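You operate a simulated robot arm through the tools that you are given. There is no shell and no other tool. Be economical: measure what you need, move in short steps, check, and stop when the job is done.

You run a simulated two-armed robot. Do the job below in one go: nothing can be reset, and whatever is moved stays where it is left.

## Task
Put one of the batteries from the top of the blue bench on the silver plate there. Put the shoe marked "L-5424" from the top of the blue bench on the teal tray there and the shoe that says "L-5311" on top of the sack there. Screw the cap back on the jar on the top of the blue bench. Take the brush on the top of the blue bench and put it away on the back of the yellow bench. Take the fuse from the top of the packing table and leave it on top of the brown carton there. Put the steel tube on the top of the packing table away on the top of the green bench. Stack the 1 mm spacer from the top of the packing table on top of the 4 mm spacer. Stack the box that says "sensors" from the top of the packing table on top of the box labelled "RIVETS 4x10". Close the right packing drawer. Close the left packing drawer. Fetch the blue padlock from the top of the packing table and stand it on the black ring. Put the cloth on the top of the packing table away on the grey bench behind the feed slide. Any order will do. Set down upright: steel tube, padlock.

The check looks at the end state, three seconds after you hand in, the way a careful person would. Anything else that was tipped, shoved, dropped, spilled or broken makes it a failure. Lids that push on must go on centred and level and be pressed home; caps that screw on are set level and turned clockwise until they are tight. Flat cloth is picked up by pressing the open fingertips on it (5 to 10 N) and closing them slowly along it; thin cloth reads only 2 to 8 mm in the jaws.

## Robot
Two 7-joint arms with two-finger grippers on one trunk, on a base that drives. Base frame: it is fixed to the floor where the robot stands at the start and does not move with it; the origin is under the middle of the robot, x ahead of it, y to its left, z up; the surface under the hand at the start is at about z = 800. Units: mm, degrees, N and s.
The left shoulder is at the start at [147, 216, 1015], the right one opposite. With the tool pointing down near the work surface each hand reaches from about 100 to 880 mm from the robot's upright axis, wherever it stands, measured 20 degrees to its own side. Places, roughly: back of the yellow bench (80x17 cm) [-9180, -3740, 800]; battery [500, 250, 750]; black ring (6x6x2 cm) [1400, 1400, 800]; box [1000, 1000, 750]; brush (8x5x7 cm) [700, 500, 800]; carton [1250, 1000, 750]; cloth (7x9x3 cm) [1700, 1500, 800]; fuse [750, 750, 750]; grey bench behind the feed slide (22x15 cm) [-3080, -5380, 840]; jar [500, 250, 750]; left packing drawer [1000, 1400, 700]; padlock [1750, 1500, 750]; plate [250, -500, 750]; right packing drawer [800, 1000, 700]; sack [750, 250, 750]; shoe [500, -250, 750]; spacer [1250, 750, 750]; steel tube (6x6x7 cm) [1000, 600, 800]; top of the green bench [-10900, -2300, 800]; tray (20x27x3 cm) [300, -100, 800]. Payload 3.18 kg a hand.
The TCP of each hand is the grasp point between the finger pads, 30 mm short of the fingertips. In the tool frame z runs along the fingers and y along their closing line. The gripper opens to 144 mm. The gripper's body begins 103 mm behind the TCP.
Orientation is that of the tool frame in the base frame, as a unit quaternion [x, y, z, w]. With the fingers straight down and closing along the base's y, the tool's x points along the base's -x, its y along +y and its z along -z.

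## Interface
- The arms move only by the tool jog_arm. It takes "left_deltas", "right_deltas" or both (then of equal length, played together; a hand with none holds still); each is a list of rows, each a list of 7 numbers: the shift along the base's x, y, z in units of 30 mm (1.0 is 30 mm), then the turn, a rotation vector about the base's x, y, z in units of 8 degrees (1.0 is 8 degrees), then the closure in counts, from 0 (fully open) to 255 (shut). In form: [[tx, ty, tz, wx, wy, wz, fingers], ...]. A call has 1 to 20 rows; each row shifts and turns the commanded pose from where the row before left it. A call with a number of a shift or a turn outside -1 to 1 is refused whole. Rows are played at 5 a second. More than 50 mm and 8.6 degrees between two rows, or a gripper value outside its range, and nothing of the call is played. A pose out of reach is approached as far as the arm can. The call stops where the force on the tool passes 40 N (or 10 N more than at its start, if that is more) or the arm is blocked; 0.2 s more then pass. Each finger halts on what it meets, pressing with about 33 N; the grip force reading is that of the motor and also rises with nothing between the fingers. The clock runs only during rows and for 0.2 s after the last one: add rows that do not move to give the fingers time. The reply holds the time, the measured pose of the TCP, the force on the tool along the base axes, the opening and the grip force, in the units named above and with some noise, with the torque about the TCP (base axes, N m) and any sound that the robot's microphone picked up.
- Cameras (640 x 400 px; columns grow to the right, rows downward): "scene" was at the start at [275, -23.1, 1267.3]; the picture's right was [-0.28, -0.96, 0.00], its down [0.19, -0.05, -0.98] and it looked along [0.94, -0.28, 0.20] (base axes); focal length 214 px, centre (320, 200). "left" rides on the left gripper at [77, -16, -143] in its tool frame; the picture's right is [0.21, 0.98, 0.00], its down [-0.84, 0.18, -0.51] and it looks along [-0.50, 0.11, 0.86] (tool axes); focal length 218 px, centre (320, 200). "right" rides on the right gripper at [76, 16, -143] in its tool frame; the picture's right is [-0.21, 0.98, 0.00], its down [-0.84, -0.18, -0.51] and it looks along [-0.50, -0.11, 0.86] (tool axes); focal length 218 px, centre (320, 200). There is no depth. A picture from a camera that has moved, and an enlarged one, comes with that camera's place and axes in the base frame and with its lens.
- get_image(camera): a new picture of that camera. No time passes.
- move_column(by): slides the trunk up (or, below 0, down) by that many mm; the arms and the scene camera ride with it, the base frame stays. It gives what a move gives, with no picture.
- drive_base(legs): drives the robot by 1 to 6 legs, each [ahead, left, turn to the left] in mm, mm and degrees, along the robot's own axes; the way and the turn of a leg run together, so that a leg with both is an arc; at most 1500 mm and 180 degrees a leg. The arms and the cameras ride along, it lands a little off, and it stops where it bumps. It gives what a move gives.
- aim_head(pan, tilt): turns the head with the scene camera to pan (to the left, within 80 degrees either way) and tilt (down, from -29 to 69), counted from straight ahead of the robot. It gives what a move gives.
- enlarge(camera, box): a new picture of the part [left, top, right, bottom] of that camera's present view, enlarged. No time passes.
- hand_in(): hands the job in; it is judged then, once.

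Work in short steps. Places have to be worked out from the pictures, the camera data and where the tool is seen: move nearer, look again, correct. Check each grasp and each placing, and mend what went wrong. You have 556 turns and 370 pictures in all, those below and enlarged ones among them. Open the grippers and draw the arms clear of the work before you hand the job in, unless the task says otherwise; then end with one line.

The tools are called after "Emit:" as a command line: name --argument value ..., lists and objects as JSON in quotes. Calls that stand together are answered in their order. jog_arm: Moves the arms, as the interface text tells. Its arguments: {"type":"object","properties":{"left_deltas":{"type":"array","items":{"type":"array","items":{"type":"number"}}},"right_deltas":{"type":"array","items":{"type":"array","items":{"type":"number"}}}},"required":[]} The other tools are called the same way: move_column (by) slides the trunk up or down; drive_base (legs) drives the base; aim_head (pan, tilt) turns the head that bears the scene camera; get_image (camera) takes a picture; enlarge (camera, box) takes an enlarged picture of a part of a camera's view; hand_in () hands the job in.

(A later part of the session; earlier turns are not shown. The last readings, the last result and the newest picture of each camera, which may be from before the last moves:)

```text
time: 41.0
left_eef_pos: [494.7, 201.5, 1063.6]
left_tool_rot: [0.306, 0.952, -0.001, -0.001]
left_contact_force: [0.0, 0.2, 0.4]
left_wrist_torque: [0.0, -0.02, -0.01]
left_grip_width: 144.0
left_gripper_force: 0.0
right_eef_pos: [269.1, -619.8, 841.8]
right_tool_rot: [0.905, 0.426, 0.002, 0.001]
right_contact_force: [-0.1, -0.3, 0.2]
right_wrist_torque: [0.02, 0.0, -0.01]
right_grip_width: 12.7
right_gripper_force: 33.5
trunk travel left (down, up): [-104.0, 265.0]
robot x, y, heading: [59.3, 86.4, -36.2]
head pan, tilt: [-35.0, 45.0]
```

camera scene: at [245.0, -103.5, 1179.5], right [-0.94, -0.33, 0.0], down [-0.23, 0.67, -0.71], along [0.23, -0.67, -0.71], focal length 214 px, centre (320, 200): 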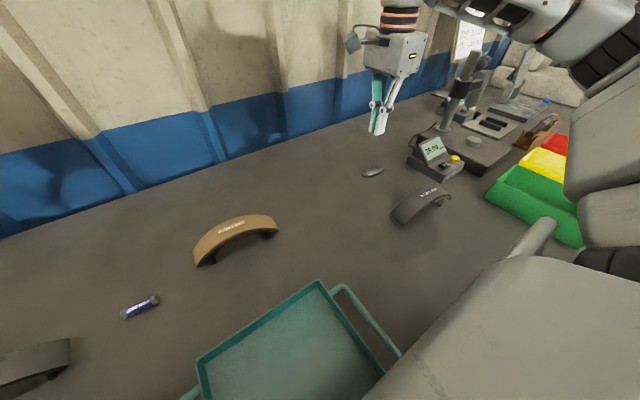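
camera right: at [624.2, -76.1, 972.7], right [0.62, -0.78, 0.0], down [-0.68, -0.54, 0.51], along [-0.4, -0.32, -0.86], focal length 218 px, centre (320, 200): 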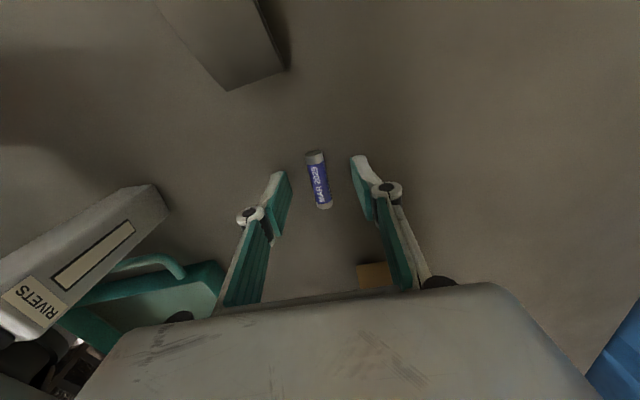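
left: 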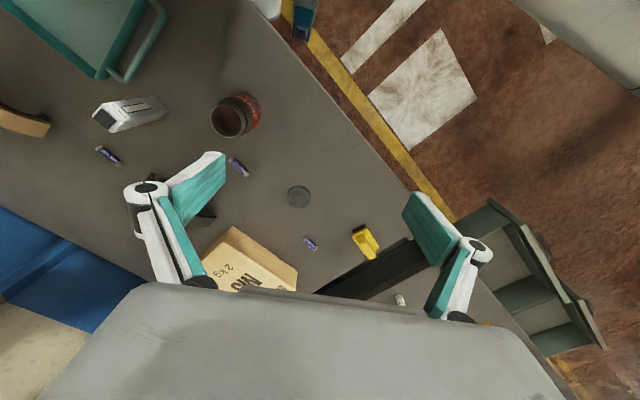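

No contact yet; continue by small steps.

Emit:
jog_arm --right_deltas '[[0, 0, -0.06, 0, 0, 0, 255], [0, 0, 0, 0, 0, 0, 255]]'

Emit:
jog_arm --right_deltas '[[0, 0, -0.05, 0, 0, 0, 255], [0, 0, 0, 0, 0, 0, 255]]'

Emit:
enlarge --camera "right" --box '[240, 120, 400, 220]'

```text
time: 41.6
left_eef_pos: [494.6, 199.9, 1062.6]
left_tool_rot: [0.305, 0.952, -0.002, -0.001]
left_contact_force: [-0.3, -0.4, -0.5]
left_wrist_torque: [0.02, 0.02, 0.01]
left_grip_width: 143.8
left_gripper_force: 0.1
right_eef_pos: [269.3, -619.1, 840.2]
right_tool_rot: [0.905, 0.425, 0.003, 0.001]
right_contact_force: [-0.2, 0.2, 0.0]
right_wrist_torque: [0.02, -0.03, 0.0]
right_grip_width: 12.6
right_gripper_force: 33.0
trunk travel left (down, up): [-104.0, 265.0]
robot x, y, heading: [64.0, 85.2, -36.0]
head pan, tilt: [-35.0, 45.0]
```

```text
time: 42.2
left_eef_pos: [495.4, 201.1, 1063.2]
left_tool_rot: [0.305, 0.952, -0.001, -0.002]
left_contact_force: [-0.6, -0.7, -0.2]
left_wrist_torque: [-0.03, 0.0, 0.03]
left_grip_width: 143.8
left_gripper_force: 0.1
right_eef_pos: [269.3, -620.0, 839.8]
right_tool_rot: [0.905, 0.426, 0.002, 0.001]
right_contact_force: [1.5, -0.4, -0.5]
right_wrist_torque: [0.0, -0.01, 0.0]
right_grip_width: 12.5
right_gripper_force: 33.2
trunk travel left (down, up): [-104.0, 265.0]
robot x, y, heading: [62.0, 86.5, -36.1]
head pan, tilt: [-35.0, 45.0]
```

```text
4.00 times, centred on (320, 170) of right
camera zoom: at [329.0, -571.3, 983.0], right [0.62, -0.78, 0.0], down [-0.68, -0.54, 0.5], along [-0.39, -0.31, -0.86], focal length 873 px, centre (320, 320)
```

zoom: 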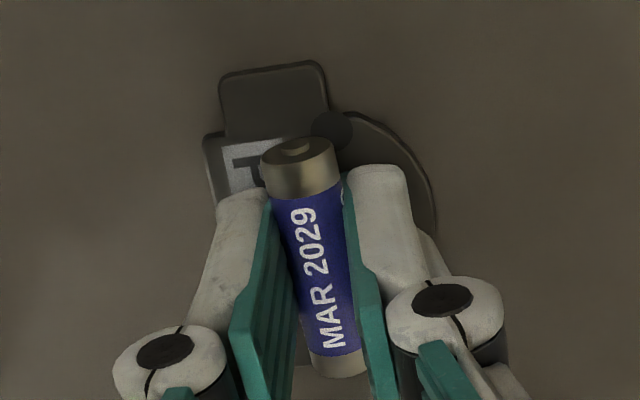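

Emit:
jog_arm --right_deltas '[[0, 0, -0.06, 0, 0, 0, 255], [0, 0, 0, 0, 0, 0, 255]]'

Emit:
jog_arm --right_deltas '[[0, 0, -0.06, 0, 0, 0, 255], [0, 0, 0, 0, 0, 0, 255]]'

```text
time: 42.8
left_eef_pos: [494.0, 201.7, 1062.3]
left_tool_rot: [0.307, 0.952, -0.002, -0.001]
left_contact_force: [-0.2, 0.1, 0.0]
left_wrist_torque: [0.0, 0.0, 0.04]
left_grip_width: 144.0
left_gripper_force: 0.0
right_eef_pos: [269.4, -620.6, 837.8]
right_tool_rot: [0.905, 0.426, 0.002, 0.001]
right_contact_force: [0.7, 0.5, -0.2]
right_wrist_torque: [-0.02, 0.01, -0.02]
right_grip_width: 12.5
right_gripper_force: 32.6
trunk travel left (down, up): [-104.0, 265.0]
robot x, y, heading: [61.1, 84.7, -36.1]
head pan, tilt: [-35.0, 45.0]
```

```text
time: 43.4
left_eef_pos: [495.1, 200.5, 1062.7]
left_tool_rot: [0.306, 0.952, -0.001, -0.001]
left_contact_force: [0.0, -0.8, 0.2]
left_wrist_torque: [-0.01, 0.0, 0.01]
left_grip_width: 144.1
left_gripper_force: 0.0
right_eef_pos: [268.1, -619.8, 835.0]
right_tool_rot: [0.905, 0.426, 0.002, 0.001]
right_contact_force: [0.3, 0.6, -0.1]
right_wrist_torque: [0.0, -0.02, 0.02]
right_grip_width: 12.6
right_gripper_force: 32.9
trunk travel left (down, up): [-104.0, 265.0]
robot x, y, heading: [58.7, 88.1, -36.1]
head pan, tilt: [-35.0, 45.0]
```

Emit:
jog_arm --right_deltas '[[0, 0, -0.05, 0, 0, 0, 255], [0, 0, 0, 0, 0, 0, 255]]'

Emit:
jog_arm --right_deltas '[[0, 0, -0.05, 0, 0, 0, 255], [0, 0, 0, 0, 0, 0, 255]]'

Emit:
jog_arm --right_deltas '[[0, 0, -0.03, 0, 0, 0, 255], [0, 0, 0, 0, 0, 0, 255]]'

```text
time: 44.0
left_eef_pos: [494.8, 201.0, 1062.6]
left_tool_rot: [0.305, 0.952, -0.001, -0.001]
left_contact_force: [-0.3, 0.2, -0.4]
left_wrist_torque: [0.01, 0.03, -0.01]
left_grip_width: 144.1
left_gripper_force: 0.0
right_eef_pos: [268.3, -619.9, 834.4]
right_tool_rot: [0.905, 0.425, 0.003, 0.001]
right_contact_force: [-0.5, 0.2, 0.1]
right_wrist_torque: [0.0, -0.03, -0.01]
right_grip_width: 12.6
right_gripper_force: 32.6
trunk travel left (down, up): [-104.0, 265.0]
robot x, y, heading: [62.3, 87.6, -36.2]
head pan, tilt: [-35.0, 45.0]
```

```text
time: 44.6
left_eef_pos: [494.8, 201.5, 1063.5]
left_tool_rot: [0.305, 0.952, -0.001, -0.002]
left_contact_force: [-0.2, 0.0, -0.2]
left_wrist_torque: [0.03, 0.01, 0.02]
left_grip_width: 143.9
left_gripper_force: 0.1
right_eef_pos: [269.7, -620.6, 832.5]
right_tool_rot: [0.904, 0.427, 0.003, 0.001]
right_contact_force: [-1.1, 0.1, 3.2]
right_wrist_torque: [-0.01, 0.12, 0.0]
right_grip_width: 12.8
right_gripper_force: 32.6
trunk travel left (down, up): [-104.0, 265.0]
robot x, y, heading: [62.6, 91.2, -35.9]
head pan, tilt: [-35.0, 45.0]
```

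```text
time: 45.2
left_eef_pos: [494.2, 202.2, 1064.3]
left_tool_rot: [0.306, 0.952, -0.002, 0.0]
left_contact_force: [-0.4, 0.3, 0.2]
left_wrist_torque: [-0.03, -0.02, 0.04]
left_grip_width: 144.1
left_gripper_force: 0.1
right_eef_pos: [269.3, -620.4, 832.6]
right_tool_rot: [0.905, 0.425, 0.003, 0.001]
right_contact_force: [-1.8, -2.2, 9.0]
right_wrist_torque: [-0.02, 0.19, 0.02]
right_grip_width: 12.5
right_gripper_force: 32.8
trunk travel left (down, up): [-104.0, 265.0]
robot x, y, heading: [63.5, 90.5, -35.9]
head pan, tilt: [-35.0, 45.0]
```

Contact (9 N). I open slowly and rise.

Emit:
jog_arm --right_deltas '[[0, 0, 0.03, 0, 0, 0, 230], [0, 0, 0, 0, 0, 0, 225], [0, 0, 0, 0, 0, 0, 215], [0, 0, 0, 0, 0, 0, 200], [0, 0, 0.3, 0, 0, 0, 190], [0, 0, 1, 0, 0, 0, 180], [0, 0, 1, 0, 0, 0, 180], [0, 0, 1, 0, 0, 0, 180]]'

Emit:
enlarge --camera "right" --box '[240, 100, 400, 200]'

```text
time: 47.0
left_eef_pos: [494.6, 201.5, 1063.5]
left_tool_rot: [0.306, 0.952, -0.001, -0.001]
left_contact_force: [0.9, 0.5, 0.3]
left_wrist_torque: [-0.01, -0.04, 0.01]
left_grip_width: 143.6
left_gripper_force: 0.1
right_eef_pos: [268.2, -618.6, 931.8]
right_tool_rot: [0.905, 0.426, 0.003, 0.001]
right_contact_force: [0.5, 0.3, 0.3]
right_wrist_torque: [0.02, 0.03, -0.01]
right_grip_width: 42.2
right_gripper_force: 0.2
trunk travel left (down, up): [-104.0, 265.0]
robot x, y, heading: [63.4, 89.2, -36.3]
head pan, tilt: [-35.0, 45.0]
```

```text
4.00 times, centred on (320, 150) of right
camera zoom: at [327.9, -570.6, 1074.9], right [0.62, -0.78, 0.0], down [-0.68, -0.54, 0.5], along [-0.39, -0.32, -0.86], focal length 873 px, centre (320, 400)
```

zoom: 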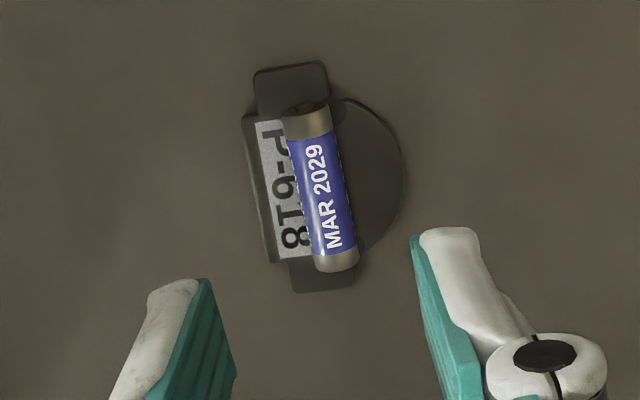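

The battery lies on the plate. Next the dark shoe L-5424, at about (646,-2): left hand goes above it, turned 90° to grip across its width.

Emit:
jog_arm --left_deltas '[[0.42, -0.564, -0.2, 0, 0, 0.94, 0], [0.42, -0.564, -0.2, 0, 0, 0.94, 0], [0.42, -0.564, -0.2, 0, 0, 0.94, 0], [0.42, -0.564, -0.2, 0, 0, 0.94, 0], [0.42, -0.564, -0.2, 0, 0, 0.94, 0], [0.42, -0.564, -0.2, 0, 0, 0.94, 0], [0.42, -0.564, -0.2, 0, 0, 0.94, 0], [0.42, -0.564, -0.2, 0, 0, 0.94, 0], [0.42, -0.564, -0.2, 0, 0, 0.94, 0], [0.42, -0.564, -0.2, 0, 0, 0.94, 0], [0.42, -0.564, -0.2, 0, 0, 0.94, 0], [0.42, -0.564, -0.2, 0, 0, 0.94, 0]]'

Emit:
get_image --camera "left"

```text
time: 49.6
left_eef_pos: [648.1, -2.4, 990.6]
left_tool_rot: [-0.459, 0.888, -0.002, 0.0]
left_contact_force: [-0.2, 0.3, -0.1]
left_wrist_torque: [0.03, 0.01, 0.0]
left_grip_width: 144.0
left_gripper_force: 0.0
right_eef_pos: [267.5, -620.4, 931.4]
right_tool_rot: [0.905, 0.426, 0.001, 0.0]
right_contact_force: [0.2, -0.3, 0.2]
right_wrist_torque: [-0.01, 0.04, 0.0]
right_grip_width: 42.3
right_gripper_force: 0.0
trunk travel left (down, up): [-104.0, 265.0]
robot x, y, heading: [62.1, 86.7, -36.1]
head pan, tilt: [-35.0, 45.0]
```

```text
336 pictures are left
camera left: at [616.6, -73.3, 1133.4], right [-0.92, 0.39, 0.0], down [0.34, 0.79, 0.51], along [0.2, 0.46, -0.86], focal length 218 px, centre (320, 200)
```

left: 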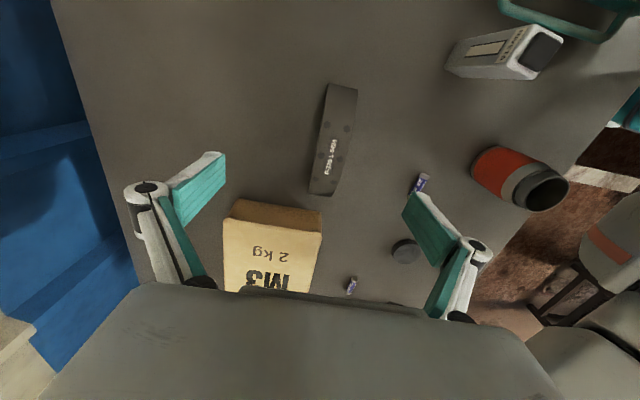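

Shoe centre is about (638,17), long axis at 58°. I centre above, trim the yaw, narrow the fingers and descend to 905 to look again.

Emit:
jog_arm --left_deltas '[[-0.33, 0.65, 0, 0, 0, 0.41, 95], [0, 0, -1, 0, 0, 0, 95], [0, 0, -1, 0, 0, 0, 95], [0, 0, -0.8, 0, 0, 0, 95], [0, 0, 0, 0, 0, 0, 95]]'

Emit:
get_image --camera "left"

Emit:
aim_head --pan 15 --tilt 45

Emit:
get_image --camera "scene"

```text
time: 50.8
left_eef_pos: [634.3, 17.4, 908.8]
left_tool_rot: [-0.484, 0.875, -0.002, 0.0]
left_contact_force: [0.2, -0.1, 0.2]
left_wrist_torque: [0.02, -0.02, -0.01]
left_grip_width: 90.2
left_gripper_force: 0.0
right_eef_pos: [269.0, -620.9, 930.7]
right_tool_rot: [0.905, 0.425, 0.001, 0.001]
right_contact_force: [0.8, -0.2, -0.3]
right_wrist_torque: [-0.01, -0.02, -0.02]
right_grip_width: 42.1
right_gripper_force: 0.0
trunk travel left (down, up): [-104.0, 265.0]
robot x, y, heading: [62.5, 87.6, -35.9]
head pan, tilt: [-35.0, 45.0]
```

```text
335 pictures are left
camera left: at [607.7, -54.7, 1051.8], right [-0.94, 0.34, 0.0], down [0.29, 0.81, 0.51], along [0.18, 0.47, -0.86], focal length 218 px, centre (320, 200)
```

left: 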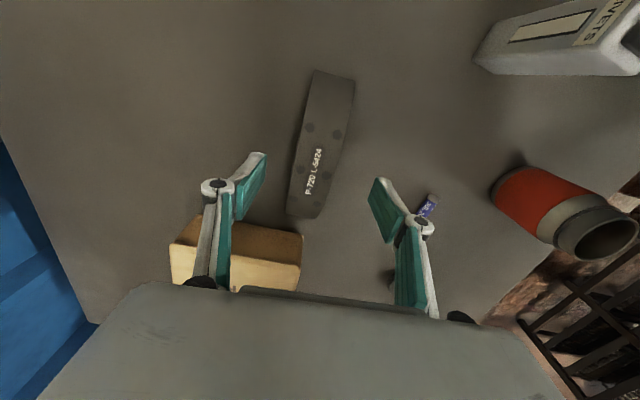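

```text
time: 52.0
left_eef_pos: [635.3, 17.1, 908.3]
left_tool_rot: [-0.484, 0.875, -0.002, -0.001]
left_contact_force: [-0.3, 0.2, 0.1]
left_wrist_torque: [0.0, -0.04, 0.0]
left_grip_width: 90.3
left_gripper_force: 0.1
right_eef_pos: [268.9, -619.4, 931.5]
right_tool_rot: [0.905, 0.426, 0.002, 0.001]
right_contact_force: [0.3, 0.2, 0.1]
right_wrist_torque: [0.0, 0.0, -0.01]
right_grip_width: 42.3
right_gripper_force: 0.1
trunk travel left (down, up): [-104.0, 265.0]
robot x, y, heading: [60.7, 85.2, -36.1]
head pan, tilt: [15.0, 45.0]
```

```text
334 pictures are left
camera scene: at [294.3, -55.8, 1179.5], right [-0.36, -0.93, 0.0], down [-0.66, 0.25, -0.71], along [0.66, -0.25, -0.71], focal length 214 px, centre (320, 200)
```

scene: 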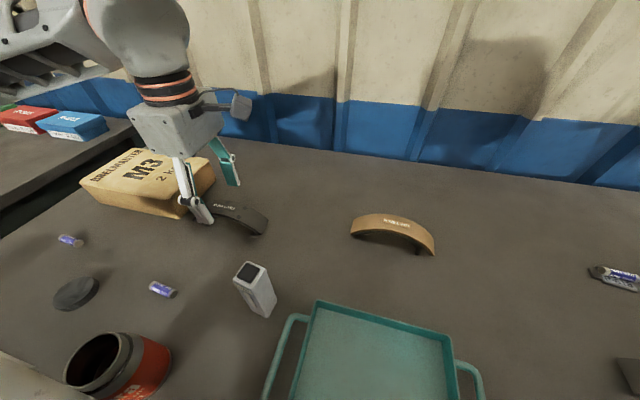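

Aligned. Centre a few mm and descend so that the tips straddle the crown.

Emit:
jog_arm --left_deltas '[[0.18, 0.1, -0.6, 0, 0, 0, 95], [0, 0, -0.6, 0, 0, 0, 95], [0, 0, -0.5, 0, 0, 0, 95], [0, 0, 0, 0, 0, 0, 95]]'

Emit:
get_image --camera "left"

Emit:
enlarge --camera "scene" --box '[140, 130, 300, 230]'

```text
time: 53.0
left_eef_pos: [643.0, 22.0, 855.4]
left_tool_rot: [-0.484, 0.875, -0.001, 0.0]
left_contact_force: [0.2, 0.8, 0.4]
left_wrist_torque: [-0.01, -0.03, 0.01]
left_grip_width: 90.0
left_gripper_force: 0.1
right_eef_pos: [266.9, -619.6, 931.2]
right_tool_rot: [0.905, 0.425, 0.003, 0.001]
right_contact_force: [-0.1, 0.2, -0.4]
right_wrist_torque: [0.04, 0.01, -0.02]
right_grip_width: 42.2
right_gripper_force: 0.1
trunk travel left (down, up): [-104.0, 265.0]
robot x, y, heading: [61.5, 88.5, -36.0]
head pan, tilt: [15.0, 45.0]
```

```text
333 pictures are left
camera left: at [614.7, -50.7, 999.7], right [-0.94, 0.34, 0.0], down [0.29, 0.81, 0.51], along [0.18, 0.47, -0.86], focal length 218 px, centre (320, 200)
```

left: 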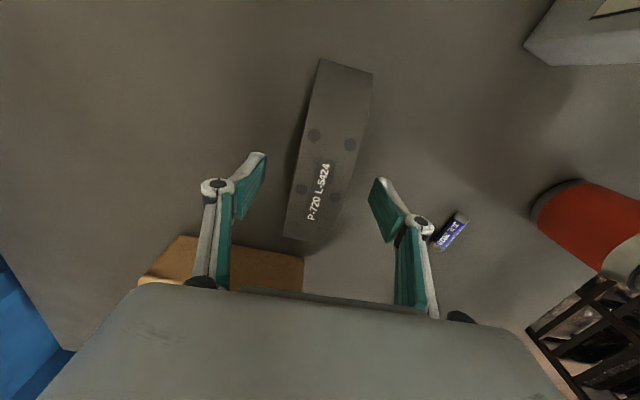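

```text
4.00 times, centred on (220, 180) of scene
camera zoom: at [294.2, -55.7, 1179.6], right [-0.36, -0.93, 0.0], down [-0.66, 0.25, -0.71], along [0.66, -0.25, -0.71], focal length 858 px, centre (720, 280)
```

zoom: 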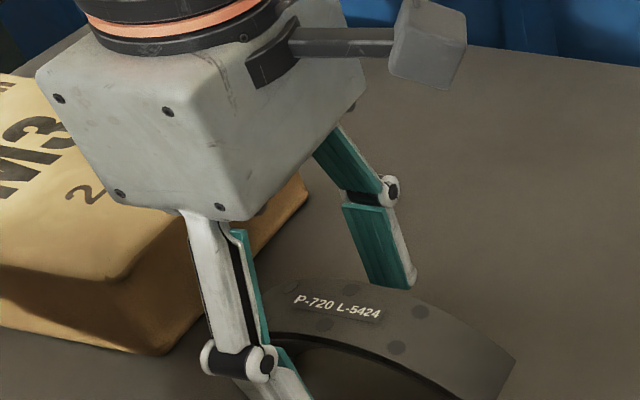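

Fingers straddle the shoe near its middle. Down 8 mm more and close.

Emit:
jog_arm --left_deltas '[[0, 0, -0.27, 0, 0, 0, 110], [0, 0, 0, 0, 0, 0, 150], [0, 0, 0, 0, 0, 0, 200], [0, 0, 0, 0, 0, 0, 255], [0, 0, 0, 0, 0, 0, 255]]'

Emit:
get_image --camera "left"

```text
time: 54.2
left_eef_pos: [641.2, 21.4, 848.0]
left_tool_rot: [-0.484, 0.875, -0.003, -0.001]
left_contact_force: [0.7, 1.9, 1.7]
left_wrist_torque: [0.04, 0.12, -0.11]
left_grip_width: 38.2
left_gripper_force: 32.9
right_eef_pos: [267.8, -619.9, 930.7]
right_tool_rot: [0.905, 0.426, 0.003, 0.0]
right_contact_force: [-0.1, 0.1, 0.1]
right_wrist_torque: [0.01, 0.01, 0.0]
right_grip_width: 42.3
right_gripper_force: 0.1
trunk travel left (down, up): [-104.0, 265.0]
robot x, y, heading: [59.9, 86.2, -36.0]
head pan, tilt: [15.0, 45.0]
```

```text
331 pictures are left
camera left: at [614.3, -50.6, 991.8], right [-0.94, 0.34, 0.0], down [0.29, 0.81, 0.51], along [0.18, 0.47, -0.86], focal length 218 px, centre (320, 200)
```

left: 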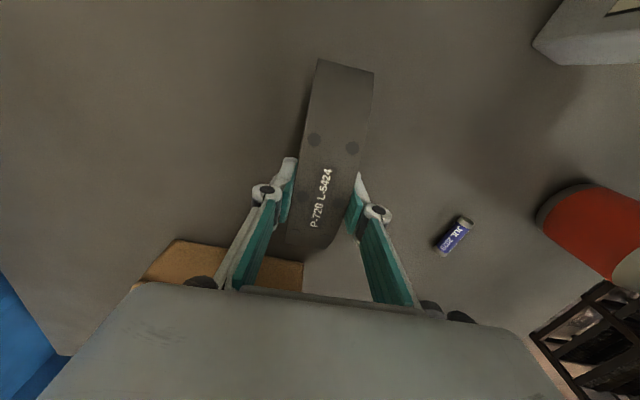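

Gripped at 38 mm. Lift 60 mm and check for swing.

Emit:
jog_arm --left_deltas '[[0, 0, 0.3, 0, 0, 0, 255], [0, 0, 0.7, 0, 0, 0, 255], [0, 0, 1, 0, 0, 0, 255], [0, 0, 0, 0, 0, 0, 255]]'

Emit:
get_image --camera "scene"

Emit:
get_image --camera "left"

```text
time: 55.2
left_eef_pos: [642.1, 21.6, 907.6]
left_tool_rot: [-0.484, 0.875, -0.002, -0.001]
left_contact_force: [-0.6, -0.2, -4.8]
left_wrist_torque: [0.03, 0.03, 0.03]
left_grip_width: 38.1
left_gripper_force: 33.0
right_eef_pos: [268.4, -619.9, 929.7]
right_tool_rot: [0.905, 0.426, 0.002, 0.0]
right_contact_force: [0.7, 0.7, 0.3]
right_wrist_torque: [0.0, 0.01, 0.01]
right_grip_width: 42.4
right_gripper_force: 0.1
trunk travel left (down, up): [-104.0, 265.0]
robot x, y, heading: [59.6, 87.7, -36.2]
head pan, tilt: [15.0, 45.0]
```

```text
330 pictures are left
camera scene: at [295.0, -55.9, 1179.2], right [-0.36, -0.93, 0.0], down [-0.66, 0.25, -0.71], along [0.66, -0.25, -0.71], focal length 214 px, centre (320, 200)
```

scene: 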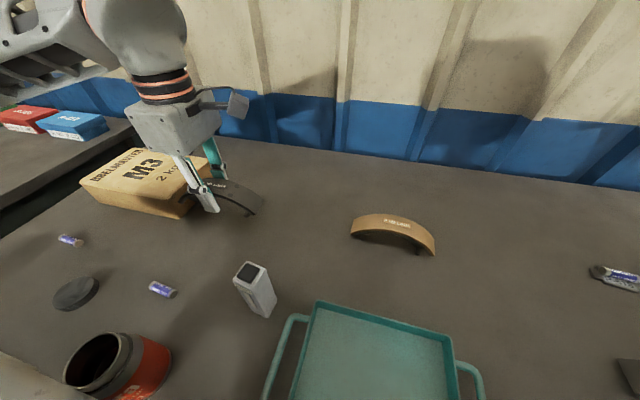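

```text
329 pictures are left
camera left: at [614.7, -51.1, 1051.9], right [-0.94, 0.34, 0.0], down [0.3, 0.81, 0.51], along [0.17, 0.47, -0.86], focal length 218 px, centre (320, 200)
```

left: 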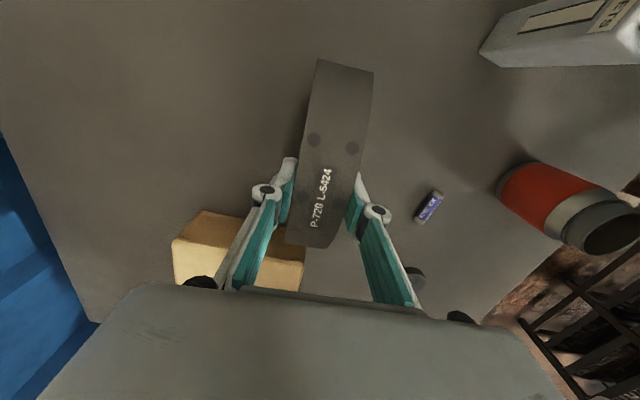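

Held level. The tray is close to my head's zone, so I raise the load and back the base off 200 mm for clearance.

Emit:
jog_arm --left_deltas '[[0, 0, 1, 0, 0, 0, 255], [0, 0, 1, 0, 0, 0, 255], [0, 0, 1, 0, 0, -0.4, 255]]' --right_deltas '[[0, 0, 1, 0, 0, 0, 180], [0, 0, 1, 0, 0, 0, 180], [0, 0, 1, 0, 0, 0, 180]]'

Emit:
drive_base --legs '[[-200, 0, 0]]'

Emit:
aim_head --pan 0 --tilt 50

Emit:
get_image --camera "scene"

```text
time: 56.0
left_eef_pos: [640.4, 22.5, 1001.3]
left_tool_rot: [-0.458, 0.889, -0.002, 0.0]
left_contact_force: [-0.3, 0.4, -3.9]
left_wrist_torque: [-0.02, -0.02, -0.04]
left_grip_width: 38.2
left_gripper_force: 33.3
right_eef_pos: [268.8, -619.0, 1023.3]
right_tool_rot: [0.905, 0.425, 0.002, 0.002]
right_contact_force: [-0.1, -0.1, 0.5]
right_wrist_torque: [-0.03, -0.02, -0.01]
right_grip_width: 42.1
right_gripper_force: 0.1
trunk travel left (down, up): [-104.0, 265.0]
robot x, y, heading: [57.7, 85.3, -36.2]
head pan, tilt: [15.0, 45.0]
```

```text
time: 57.6
left_eef_pos: [477.7, 140.4, 998.2]
left_tool_rot: [-0.46, 0.888, -0.001, 0.0]
left_contact_force: [-0.1, 0.1, -4.0]
left_wrist_torque: [0.0, -0.01, 0.0]
left_grip_width: 38.3
left_gripper_force: 32.6
right_eef_pos: [110.0, -500.6, 1020.9]
right_tool_rot: [0.904, 0.427, 0.001, 0.0]
right_contact_force: [0.3, -0.4, 0.1]
right_wrist_torque: [-0.01, -0.03, 0.0]
right_grip_width: 42.4
right_gripper_force: 0.1
trunk travel left (down, up): [-104.0, 265.0]
robot x, y, heading: [-100.2, 207.8, -35.7]
head pan, tilt: [15.0, 45.0]
```

```text
time: 58.3
left_eef_pos: [480.4, 140.8, 999.5]
left_tool_rot: [-0.461, 0.887, -0.001, 0.0]
left_contact_force: [0.1, -0.6, -4.4]
left_wrist_torque: [0.01, 0.0, 0.0]
left_grip_width: 38.2
left_gripper_force: 32.5
right_eef_pos: [109.1, -500.0, 1020.7]
right_tool_rot: [0.904, 0.428, 0.002, -0.001]
right_contact_force: [0.0, 0.3, 0.9]
right_wrist_torque: [0.0, -0.02, 0.02]
right_grip_width: 42.4
right_gripper_force: 0.0
trunk travel left (down, up): [-104.0, 265.0]
robot x, y, heading: [-102.8, 207.6, -35.8]
head pan, tilt: [0.0, 50.0]
```

```text
328 pictures are left
camera scene: at [119.3, 46.3, 1172.5], right [-0.58, -0.81, 0.0], down [-0.62, 0.45, -0.64], along [0.52, -0.38, -0.77], focal length 214 px, centre (320, 200)
```

scene: 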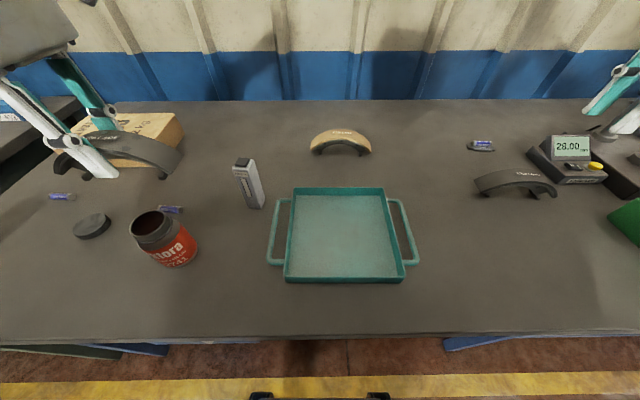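

Clear view: the tray centre is at (274,-116). Carry the shoe there at height.

Emit:
jog_arm --left_deltas '[[-0.76, -0.95, 0, 0, 0, 0, 255], [-0.76, -0.95, 0, 0, 0, 0, 255], [-0.76, -0.95, 0, 0, 0, 0, 255], [-0.76, -0.95, 0, 0, 0, 0, 255], [-0.76, -0.95, 0, 0, 0, 0, 255], [-0.76, -0.95, 0, 0, 0, 0, 255], [-0.76, -0.95, 0, 0, 0, 0, 255], [-0.76, -0.95, 0, 0, 0, 0, 255], [-0.76, -0.95, 0, 0, 0, 0, 255], [0, 0, -1, 0, 0, 0, 255], [0, 0, -1, 0, 0, 0, 255]]'

Emit:
get_image --camera "left"

Emit:
get_image --camera "scene"

```text
time: 60.7
left_eef_pos: [273.8, -115.7, 939.5]
left_tool_rot: [-0.462, 0.887, -0.001, -0.001]
left_contact_force: [0.0, -0.1, -4.1]
left_wrist_torque: [0.01, -0.02, -0.02]
left_grip_width: 38.4
left_gripper_force: 32.7
right_eef_pos: [110.1, -502.0, 1020.6]
right_tool_rot: [0.904, 0.427, 0.001, 0.0]
right_contact_force: [0.6, -0.3, -0.7]
right_wrist_torque: [0.02, 0.04, 0.04]
right_grip_width: 42.4
right_gripper_force: 0.1
trunk travel left (down, up): [-104.0, 265.0]
robot x, y, heading: [-98.5, 206.9, -35.6]
head pan, tilt: [0.0, 50.0]
```

```text
327 pictures are left
camera left: at [243.1, -187.3, 1082.9], right [-0.92, 0.39, 0.0], down [0.34, 0.79, 0.51], along [0.2, 0.46, -0.86], focal length 218 px, centre (320, 200)
```

left: 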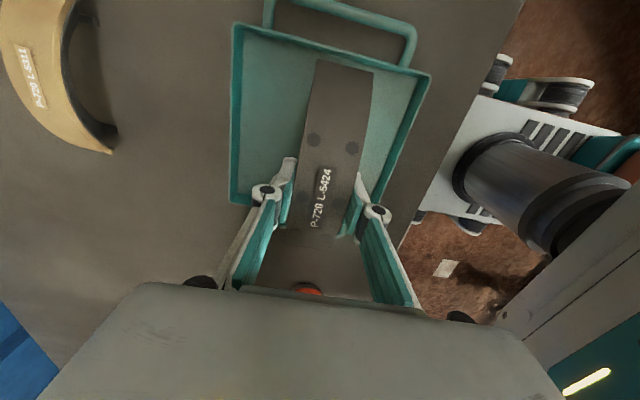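

```text
326 pictures are left
camera scene: at [119.4, 45.7, 1172.3], right [-0.58, -0.81, 0.0], down [-0.62, 0.45, -0.64], along [0.52, -0.38, -0.77], focal length 214 px, centre (320, 200)
```

scene: 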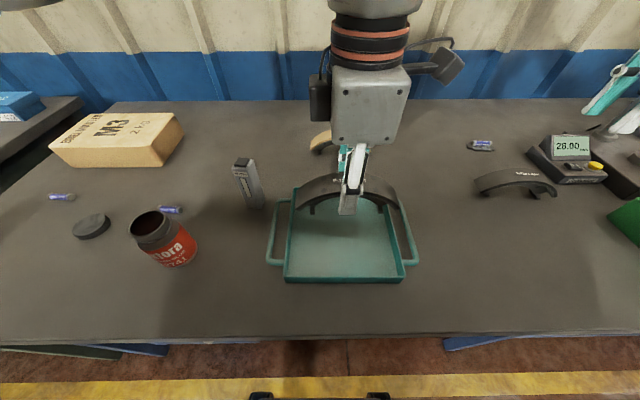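

Shoe is centred over the tray. Lower it.

Emit:
jog_arm --left_deltas '[[0, 0, -1, 0, 0, 0, 255], [0, 0, -1, 0, 0, 0, 255], [0, 0, -0.5, 0, 0, 0, 255], [0, 0, 0, 0, 0, 0, 255]]'

Emit:
get_image --camera "scene"

```text
time: 61.7
left_eef_pos: [272.7, -116.5, 865.3]
left_tool_rot: [-0.461, 0.887, -0.002, 0.001]
left_contact_force: [-0.4, 0.7, -4.1]
left_wrist_torque: [0.02, -0.02, 0.04]
left_grip_width: 38.5
left_gripper_force: 33.8
right_eef_pos: [109.9, -501.5, 1021.3]
right_tool_rot: [0.904, 0.428, 0.001, 0.0]
right_contact_force: [-0.4, -0.3, 0.2]
right_wrist_torque: [-0.04, 0.0, 0.01]
right_grip_width: 42.4
right_gripper_force: 0.1
trunk travel left (down, up): [-104.0, 265.0]
robot x, y, heading: [-98.5, 205.1, -35.5]
head pan, tilt: [0.0, 50.0]
```

```text
325 pictures are left
camera scene: at [119.0, 46.3, 1172.7], right [-0.58, -0.81, 0.0], down [-0.62, 0.45, -0.64], along [0.52, -0.38, -0.77], focal length 214 px, centre (320, 200)
```

scene: 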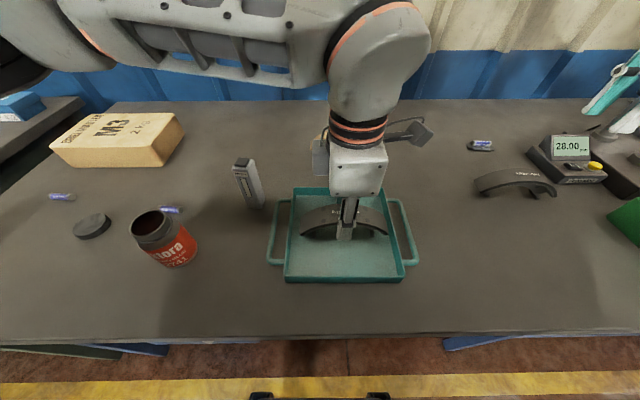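

It fits inside with margin. Lower in small steps to contact.

Emit:
jog_arm --left_deltas '[[0, 0, -0.15, 0, 0, 0, 255], [0, 0, -0.1, 0, 0, 0, 255], [0, 0, -0.07, 0, 0, 0, 255], [0, 0, 0, 0, 0, 0, 255]]'

Emit:
jog_arm --left_deltas '[[0, 0, -0.06, 0, 0, 0, 255], [0, 0, 0, 0, 0, 0, 255]]'

```text
time: 62.7
left_eef_pos: [272.4, -116.4, 853.9]
left_tool_rot: [-0.461, 0.887, -0.002, -0.001]
left_contact_force: [0.2, 0.9, -4.4]
left_wrist_torque: [0.02, 0.0, 0.02]
left_grip_width: 38.4
left_gripper_force: 33.0
right_eef_pos: [110.3, -500.1, 1021.5]
right_tool_rot: [0.905, 0.426, 0.003, 0.0]
right_contact_force: [-0.3, 0.3, 0.4]
right_wrist_torque: [-0.02, 0.01, -0.02]
right_grip_width: 42.2
right_gripper_force: 0.0
trunk travel left (down, up): [-104.0, 265.0]
robot x, y, heading: [-100.0, 200.7, -35.8]
head pan, tilt: [0.0, 50.0]
```

```text
time: 63.3
left_eef_pos: [273.5, -116.2, 853.3]
left_tool_rot: [-0.461, 0.887, -0.002, 0.0]
left_contact_force: [-0.3, -1.0, -3.7]
left_wrist_torque: [-0.03, 0.05, -0.04]
left_grip_width: 38.6
left_gripper_force: 33.4
right_eef_pos: [110.3, -499.9, 1020.3]
right_tool_rot: [0.904, 0.428, 0.002, 0.0]
right_contact_force: [-0.1, -0.1, -0.5]
right_wrist_torque: [-0.01, 0.0, -0.03]
right_grip_width: 42.2
right_gripper_force: 0.1
trunk travel left (down, up): [-104.0, 265.0]
robot x, y, heading: [-98.8, 201.1, -35.8]
head pan, tilt: [0.0, 50.0]
```

Emit:
jog_arm --left_deltas '[[0, 0, -0.06, 0, 0, 0, 255], [0, 0, 0, 0, 0, 0, 255]]'

Emit:
jog_arm --left_deltas '[[0, 0, -0.06, 0, 0, 0, 255], [0, 0, 0, 0, 0, 0, 255]]'

```text
time: 63.9
left_eef_pos: [274.8, -116.5, 852.7]
left_tool_rot: [-0.461, 0.887, -0.003, 0.0]
left_contact_force: [1.1, -0.6, 5.8]
left_wrist_torque: [0.45, -0.24, -0.08]
left_grip_width: 38.4
left_gripper_force: 32.8
right_eef_pos: [109.7, -500.3, 1022.0]
right_tool_rot: [0.904, 0.427, 0.002, 0.001]
right_contact_force: [0.1, -1.2, -0.4]
right_wrist_torque: [0.02, -0.01, 0.02]
right_grip_width: 42.4
right_gripper_force: 0.0
trunk travel left (down, up): [-104.0, 265.0]
robot x, y, heading: [-99.3, 205.9, -35.8]
head pan, tilt: [0.0, 50.0]
```

```text
time: 64.5
left_eef_pos: [274.4, -117.0, 851.9]
left_tool_rot: [-0.461, 0.887, -0.005, 0.0]
left_contact_force: [4.0, -2.4, 21.0]
left_wrist_torque: [0.32, -0.16, -0.04]
left_grip_width: 38.3
left_gripper_force: 33.2
right_eef_pos: [108.7, -499.9, 1021.8]
right_tool_rot: [0.904, 0.427, 0.003, 0.002]
right_contact_force: [0.5, 0.3, -0.4]
right_wrist_torque: [-0.02, -0.01, 0.01]
right_grip_width: 42.4
right_gripper_force: 0.1
trunk travel left (down, up): [-104.0, 265.0]
robot x, y, heading: [-103.2, 206.6, -36.1]
head pan, tilt: [0.0, 50.0]
```

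Seated. Relieve, open and rise.

Emit:
jog_arm --left_deltas '[[0, 0, 0.06, 0, 0, 0, 180], [0, 0, 0, 0, 0, 0, 150], [0, 0, 0, 0, 0, 0, 130], [0, 0, 0.5, 0, 0, 0, 130], [0, 0, 1, 0, 0, 0, 130], [0, 0, 1, 0, 0, 0, 130], [0, 0, 1, 0, 0, 0, 130]]'

Emit:
get_image --camera "scene"

Emit:
get_image --camera "left"

```text
time: 66.1
left_eef_pos: [273.6, -117.3, 957.6]
left_tool_rot: [-0.461, 0.887, -0.002, 0.0]
left_contact_force: [0.4, 0.0, -0.7]
left_wrist_torque: [0.0, 0.0, -0.01]
left_grip_width: 70.5
left_gripper_force: 0.1
right_eef_pos: [109.3, -499.9, 1021.7]
right_tool_rot: [0.904, 0.427, 0.002, 0.001]
right_contact_force: [0.4, 0.4, 0.6]
right_wrist_torque: [-0.01, -0.05, 0.02]
right_grip_width: 42.4
right_gripper_force: 0.1
trunk travel left (down, up): [-104.0, 265.0]
robot x, y, heading: [-101.1, 204.0, -36.0]
head pan, tilt: [0.0, 50.0]
```

```text
324 pictures are left
camera scene: at [118.4, 46.7, 1172.9], right [-0.58, -0.81, 0.0], down [-0.62, 0.45, -0.64], along [0.52, -0.38, -0.77], focal length 214 px, centre (320, 200)
```

scene: 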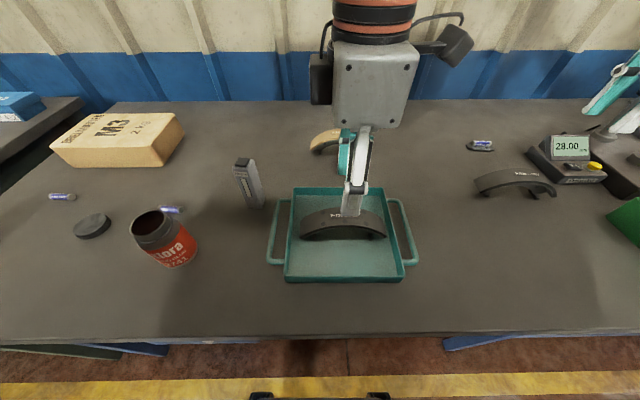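

```text
323 pictures are left
camera left: at [242.8, -187.7, 1100.7], right [-0.92, 0.39, 0.0], down [0.34, 0.79, 0.51], along [0.2, 0.46, -0.86], focal length 218 px, centre (320, 200)
```

left: 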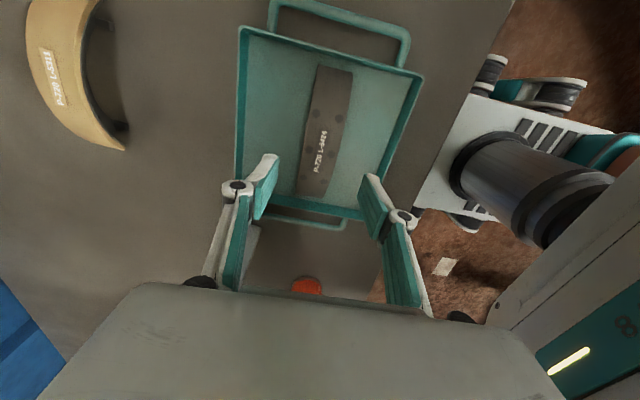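

L-5424 sits in the tray. Next the tan shoe near (470,-280), axis ~50°: move the left hand above it.

Emit:
jog_arm --left_deltas '[[0.95, -0.786, 0, 0, 0, -0.1, 95], [0.95, -0.786, 0, 0, 0, -0.1, 95], [0.95, -0.786, 0, 0, 0, -0.1, 95], [0.95, -0.786, 0, 0, 0, -0.1, 95], [0.95, -0.786, 0, 0, 0, -0.1, 95], [0.95, -0.786, 0, 0, 0, -0.1, 95], [0.95, -0.786, 0, 0, 0, -0.05, 95], [0, 0, 0, 0, 0, 0, 95]]'

Emit:
get_image --camera "left"

Emit:
get_image --camera "scene"

```text
time: 67.7
left_eef_pos: [498.9, -246.6, 1018.7]
left_tool_rot: [-0.454, 0.879, -0.046, -0.14]
left_contact_force: [0.0, -0.2, 0.8]
left_wrist_torque: [0.01, -0.05, 0.01]
left_grip_width: 90.6
left_gripper_force: 0.0
left hand out of reach, approached as far as the arm can: row 7
right_eef_pos: [111.4, -499.9, 1020.8]
right_tool_rot: [0.904, 0.428, 0.002, 0.0]
right_contact_force: [-0.4, -0.1, 0.3]
right_wrist_torque: [0.0, 0.01, -0.01]
right_grip_width: 42.2
right_gripper_force: 0.1
trunk travel left (down, up): [-104.0, 265.0]
robot x, y, heading: [-98.9, 203.2, -35.9]
head pan, tilt: [0.0, 50.0]
stopped in row 7 (left hand): the arm was blocked; the commanded pose is now the measured one
```

```text
322 pictures are left
camera left: at [499.2, -285.5, 1176.5], right [-0.91, 0.41, 0.1], down [0.42, 0.87, 0.25], along [0.01, 0.27, -0.96], focal length 218 px, centre (320, 200)
```

left: 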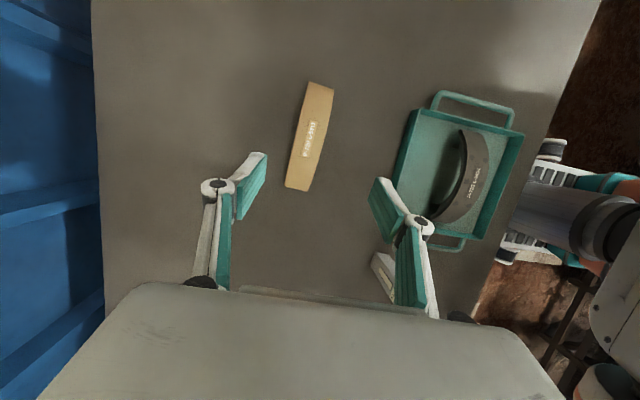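

```text
321 pictures are left
camera scene: at [119.7, 46.7, 1172.4], right [-0.58, -0.81, 0.0], down [-0.62, 0.45, -0.64], along [0.52, -0.37, -0.77], focal length 214 px, centre (320, 200)
```

scene: 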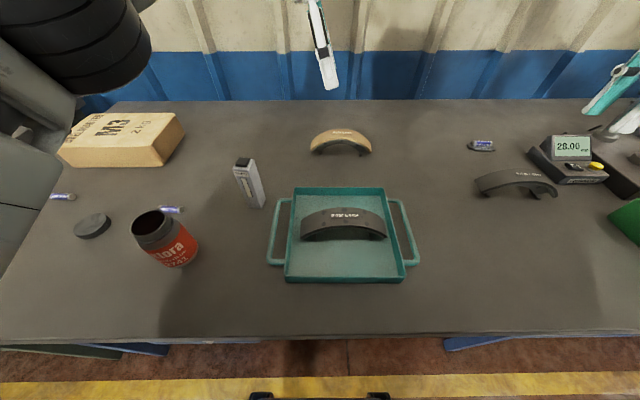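

The arm came near its reach limit and tilted. I draw the hand back and level it, then drive the base forward again.

Emit:
jog_arm --left_deltas '[[-1, 0.73, 0, 0.38, -0.37, 0, 95], [-1, 0.73, 0, 0.38, -0.37, 0, 95], [-1, 0.73, 0, 0.38, -0.37, 0, 95], [-1, 0.73, 0, 0.38, -0.37, 0, 95], [0, 0, 0, 0, 0, 0, 95]]'

Emit:
get_image --camera "scene"

```text
time: 68.9
left_eef_pos: [376.7, -161.1, 1017.2]
left_tool_rot: [-0.457, 0.889, 0.003, 0.005]
left_contact_force: [0.7, -0.7, 0.3]
left_wrist_torque: [-0.01, 0.04, -0.02]
left_grip_width: 90.2
left_gripper_force: 0.0
right_eef_pos: [110.7, -500.1, 1019.8]
right_tool_rot: [0.904, 0.428, 0.003, -0.001]
right_contact_force: [-0.5, 0.5, -0.6]
right_wrist_torque: [0.0, 0.04, -0.02]
right_grip_width: 42.5
right_gripper_force: 0.1
trunk travel left (down, up): [-104.0, 265.0]
robot x, y, heading: [-101.1, 207.9, -35.8]
head pan, tilt: [0.0, 50.0]
```

```text
320 pictures are left
camera scene: at [119.8, 46.5, 1172.3], right [-0.58, -0.81, 0.0], down [-0.62, 0.45, -0.64], along [0.52, -0.37, -0.77], focal length 214 px, centre (320, 200)
```

scene: 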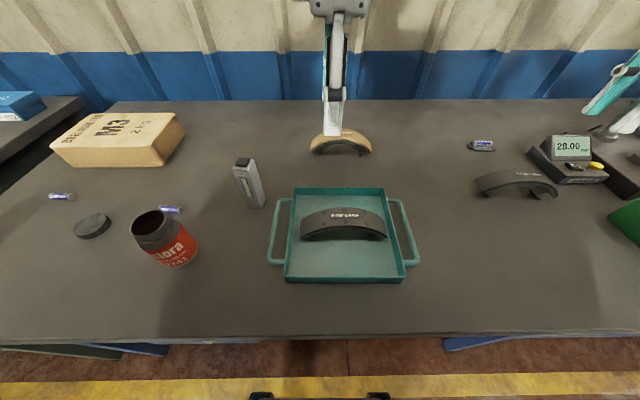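

Drive forward 190 mm.

Emit:
drive_base --legs '[[190, 0, 0]]'

Emit:
get_image --camera "left"

```text
time: 70.2
left_eef_pos: [475.8, -230.7, 1016.9]
left_tool_rot: [-0.461, 0.887, 0.002, 0.004]
left_contact_force: [-0.4, 0.0, -0.4]
left_wrist_torque: [0.0, 0.03, 0.01]
left_grip_width: 90.4
left_gripper_force: 0.1
right_eef_pos: [213.8, -571.5, 1020.4]
right_tool_rot: [0.902, 0.431, 0.002, -0.001]
right_contact_force: [1.0, 0.0, -1.2]
right_wrist_torque: [0.01, 0.01, 0.02]
right_grip_width: 42.2
right_gripper_force: 0.0
trunk travel left (down, up): [-104.0, 265.0]
robot x, y, heading: [-4.6, 136.2, -35.1]
head pan, tilt: [0.0, 50.0]
stopped in leg 1: the robot was blocked; the commanded pose is now the measured one
```

```text
319 pictures are left
camera left: at [444.4, -302.2, 1159.7], right [-0.92, 0.39, 0.0], down [0.34, 0.79, 0.52], along [0.2, 0.47, -0.86], focal length 218 px, centre (320, 200)
```

left: 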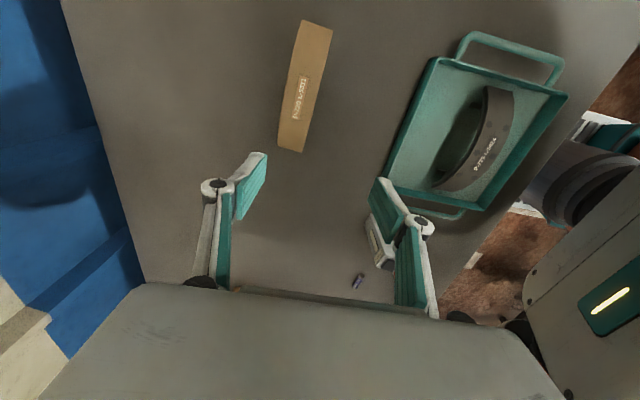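

The base caught the corner of something on the left. I sidestep right 40 mm and go forward again.

Emit:
drive_base --legs '[[-10, -40, -0.9], [90, 0, 0]]'

Emit:
get_image --camera "left"

```text
time: 72.0
left_eef_pos: [509.3, -315.3, 1019.3]
left_tool_rot: [-0.454, 0.891, 0.002, 0.004]
left_contact_force: [0.0, 0.9, -0.6]
left_wrist_torque: [0.01, -0.01, -0.03]
left_grip_width: 90.2
left_gripper_force: 0.0
right_eef_pos: [242.2, -653.8, 1022.1]
right_tool_rot: [0.906, 0.423, 0.003, 0.002]
right_contact_force: [1.0, 0.0, -0.3]
right_wrist_torque: [0.02, 0.02, 0.0]
right_grip_width: 42.5
right_gripper_force: 0.1
trunk travel left (down, up): [-104.0, 265.0]
robot x, y, heading: [34.3, 52.9, -36.4]
head pan, tilt: [0.0, 50.0]
```

```text
318 pictures are left
camera left: at [477.5, -388.0, 1161.7], right [-0.91, 0.41, 0.0], down [0.35, 0.78, 0.51], along [0.21, 0.47, -0.86], focal length 218 px, centre (320, 200)
```

left: 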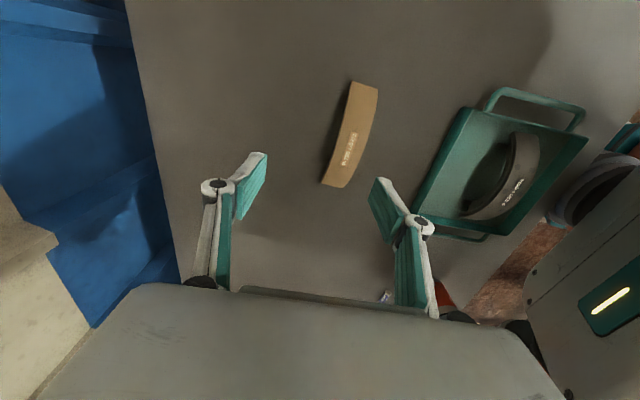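

Tan shoe centre about (475,-282), axis about 52°. Move over it and descend to 900.

Emit:
jog_arm --left_deltas '[[-1, 1, 0, 0, 0, -0.15, 95], [-0.13, 0.1, -1, 0, 0, 0, 95], [0, 0, -1, 0, 0, 0, 95], [0, 0, -1, 0, 0, 0, 95], [0, 0, -0.9, 0, 0, 0, 95], [0, 0, 0, 0, 0, 0, 95]]'

Emit:
get_image --camera "left"

Emit:
get_image --camera "scene"

```text
time: 73.4
left_eef_pos: [476.7, -282.4, 899.6]
left_tool_rot: [-0.444, 0.896, 0.002, 0.004]
left_contact_force: [0.7, 0.1, 0.9]
left_wrist_torque: [0.03, 0.0, 0.01]
left_grip_width: 90.2
left_gripper_force: 0.1
right_eef_pos: [240.6, -652.6, 1023.2]
right_tool_rot: [0.906, 0.424, 0.002, 0.002]
right_contact_force: [0.8, -0.3, 0.0]
right_wrist_torque: [-0.03, 0.01, 0.04]
right_grip_width: 42.3
right_gripper_force: 0.0
trunk travel left (down, up): [-104.0, 265.0]
robot x, y, heading: [36.7, 52.9, -36.3]
head pan, tilt: [0.0, 50.0]
```

```text
317 pictures are left
camera left: at [442.4, -353.3, 1042.3], right [-0.91, 0.43, 0.0], down [0.36, 0.78, 0.51], along [0.22, 0.46, -0.86], focal length 218 px, centre (320, 200)
```

left: 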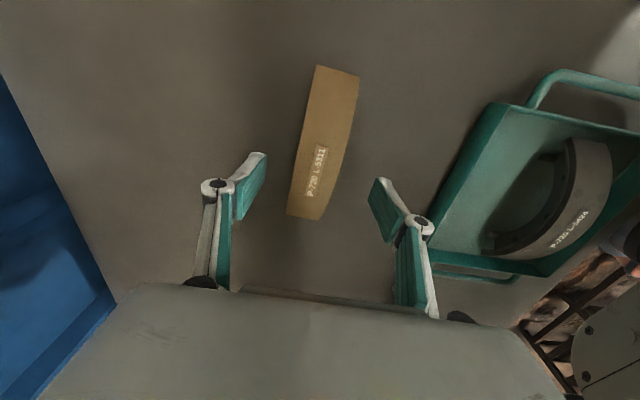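

```text
316 pictures are left
camera scene: at [254.2, -106.5, 1172.9], right [-0.59, -0.81, 0.0], down [-0.62, 0.45, -0.64], along [0.52, -0.38, -0.77], focal length 214 px, centre (320, 200)
```

scene: 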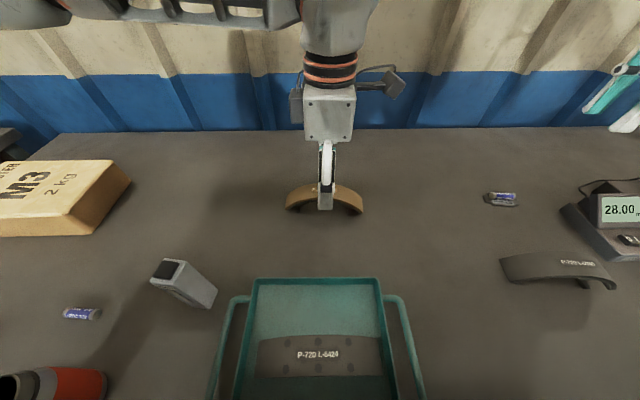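

Well centred (label is the crown). Descend to 848 and grip.

Emit:
jog_arm --left_deltas '[[0.05, -0.07, -0.6, 0, 0, 0, 95], [0, 0, -0.6, 0, 0, 0, 95], [0, 0, -0.5, 0, 0, 0, 100], [0, 0, 0, 0, 0, 0, 150], [0, 0, 0, 0, 0, 0, 200], [0, 0, 0, 0, 0, 0, 255], [0, 0, 0, 0, 0, 0, 255], [0, 0, 0.3, 0, 0, 0, 255], [0, 0, 0.7, 0, 0, 0, 255], [0, 0, 1, 0, 0, 0, 255]]'

Emit:
get_image --camera "left"

Emit:
get_image --camera "scene"

```text
time: 75.6
left_eef_pos: [479.0, -284.9, 909.6]
left_tool_rot: [-0.445, 0.895, 0.001, 0.004]
left_contact_force: [-0.4, 0.4, -4.2]
left_wrist_torque: [0.0, 0.01, 0.01]
left_grip_width: 38.4
left_gripper_force: 33.3
right_eef_pos: [242.3, -652.7, 1022.0]
right_tool_rot: [0.906, 0.424, 0.003, 0.003]
right_contact_force: [-0.3, -0.2, 0.3]
right_wrist_torque: [-0.01, -0.03, 0.01]
right_grip_width: 42.4
right_gripper_force: 0.0
trunk travel left (down, up): [-104.0, 265.0]
robot x, y, heading: [35.4, 51.7, -36.2]
head pan, tilt: [0.0, 50.0]
```

```text
315 pictures are left
camera left: at [444.4, -355.9, 1053.1], right [-0.9, 0.43, 0.0], down [0.36, 0.78, 0.51], along [0.22, 0.46, -0.86], focal length 218 px, centre (320, 200)
```

left: 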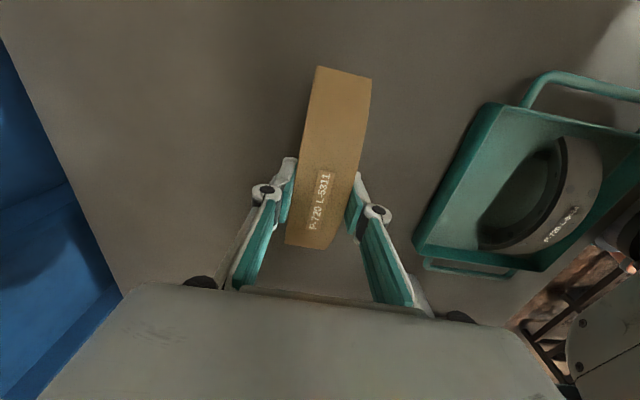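

```text
314 pictures are left
camera scene: at [254.1, -106.5, 1172.9], right [-0.59, -0.81, 0.0], down [-0.62, 0.45, -0.64], along [0.52, -0.38, -0.77], focal length 214 px, centre (320, 200)
```

scene: 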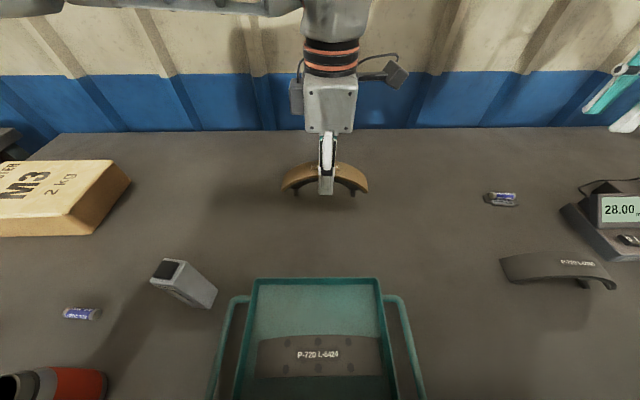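

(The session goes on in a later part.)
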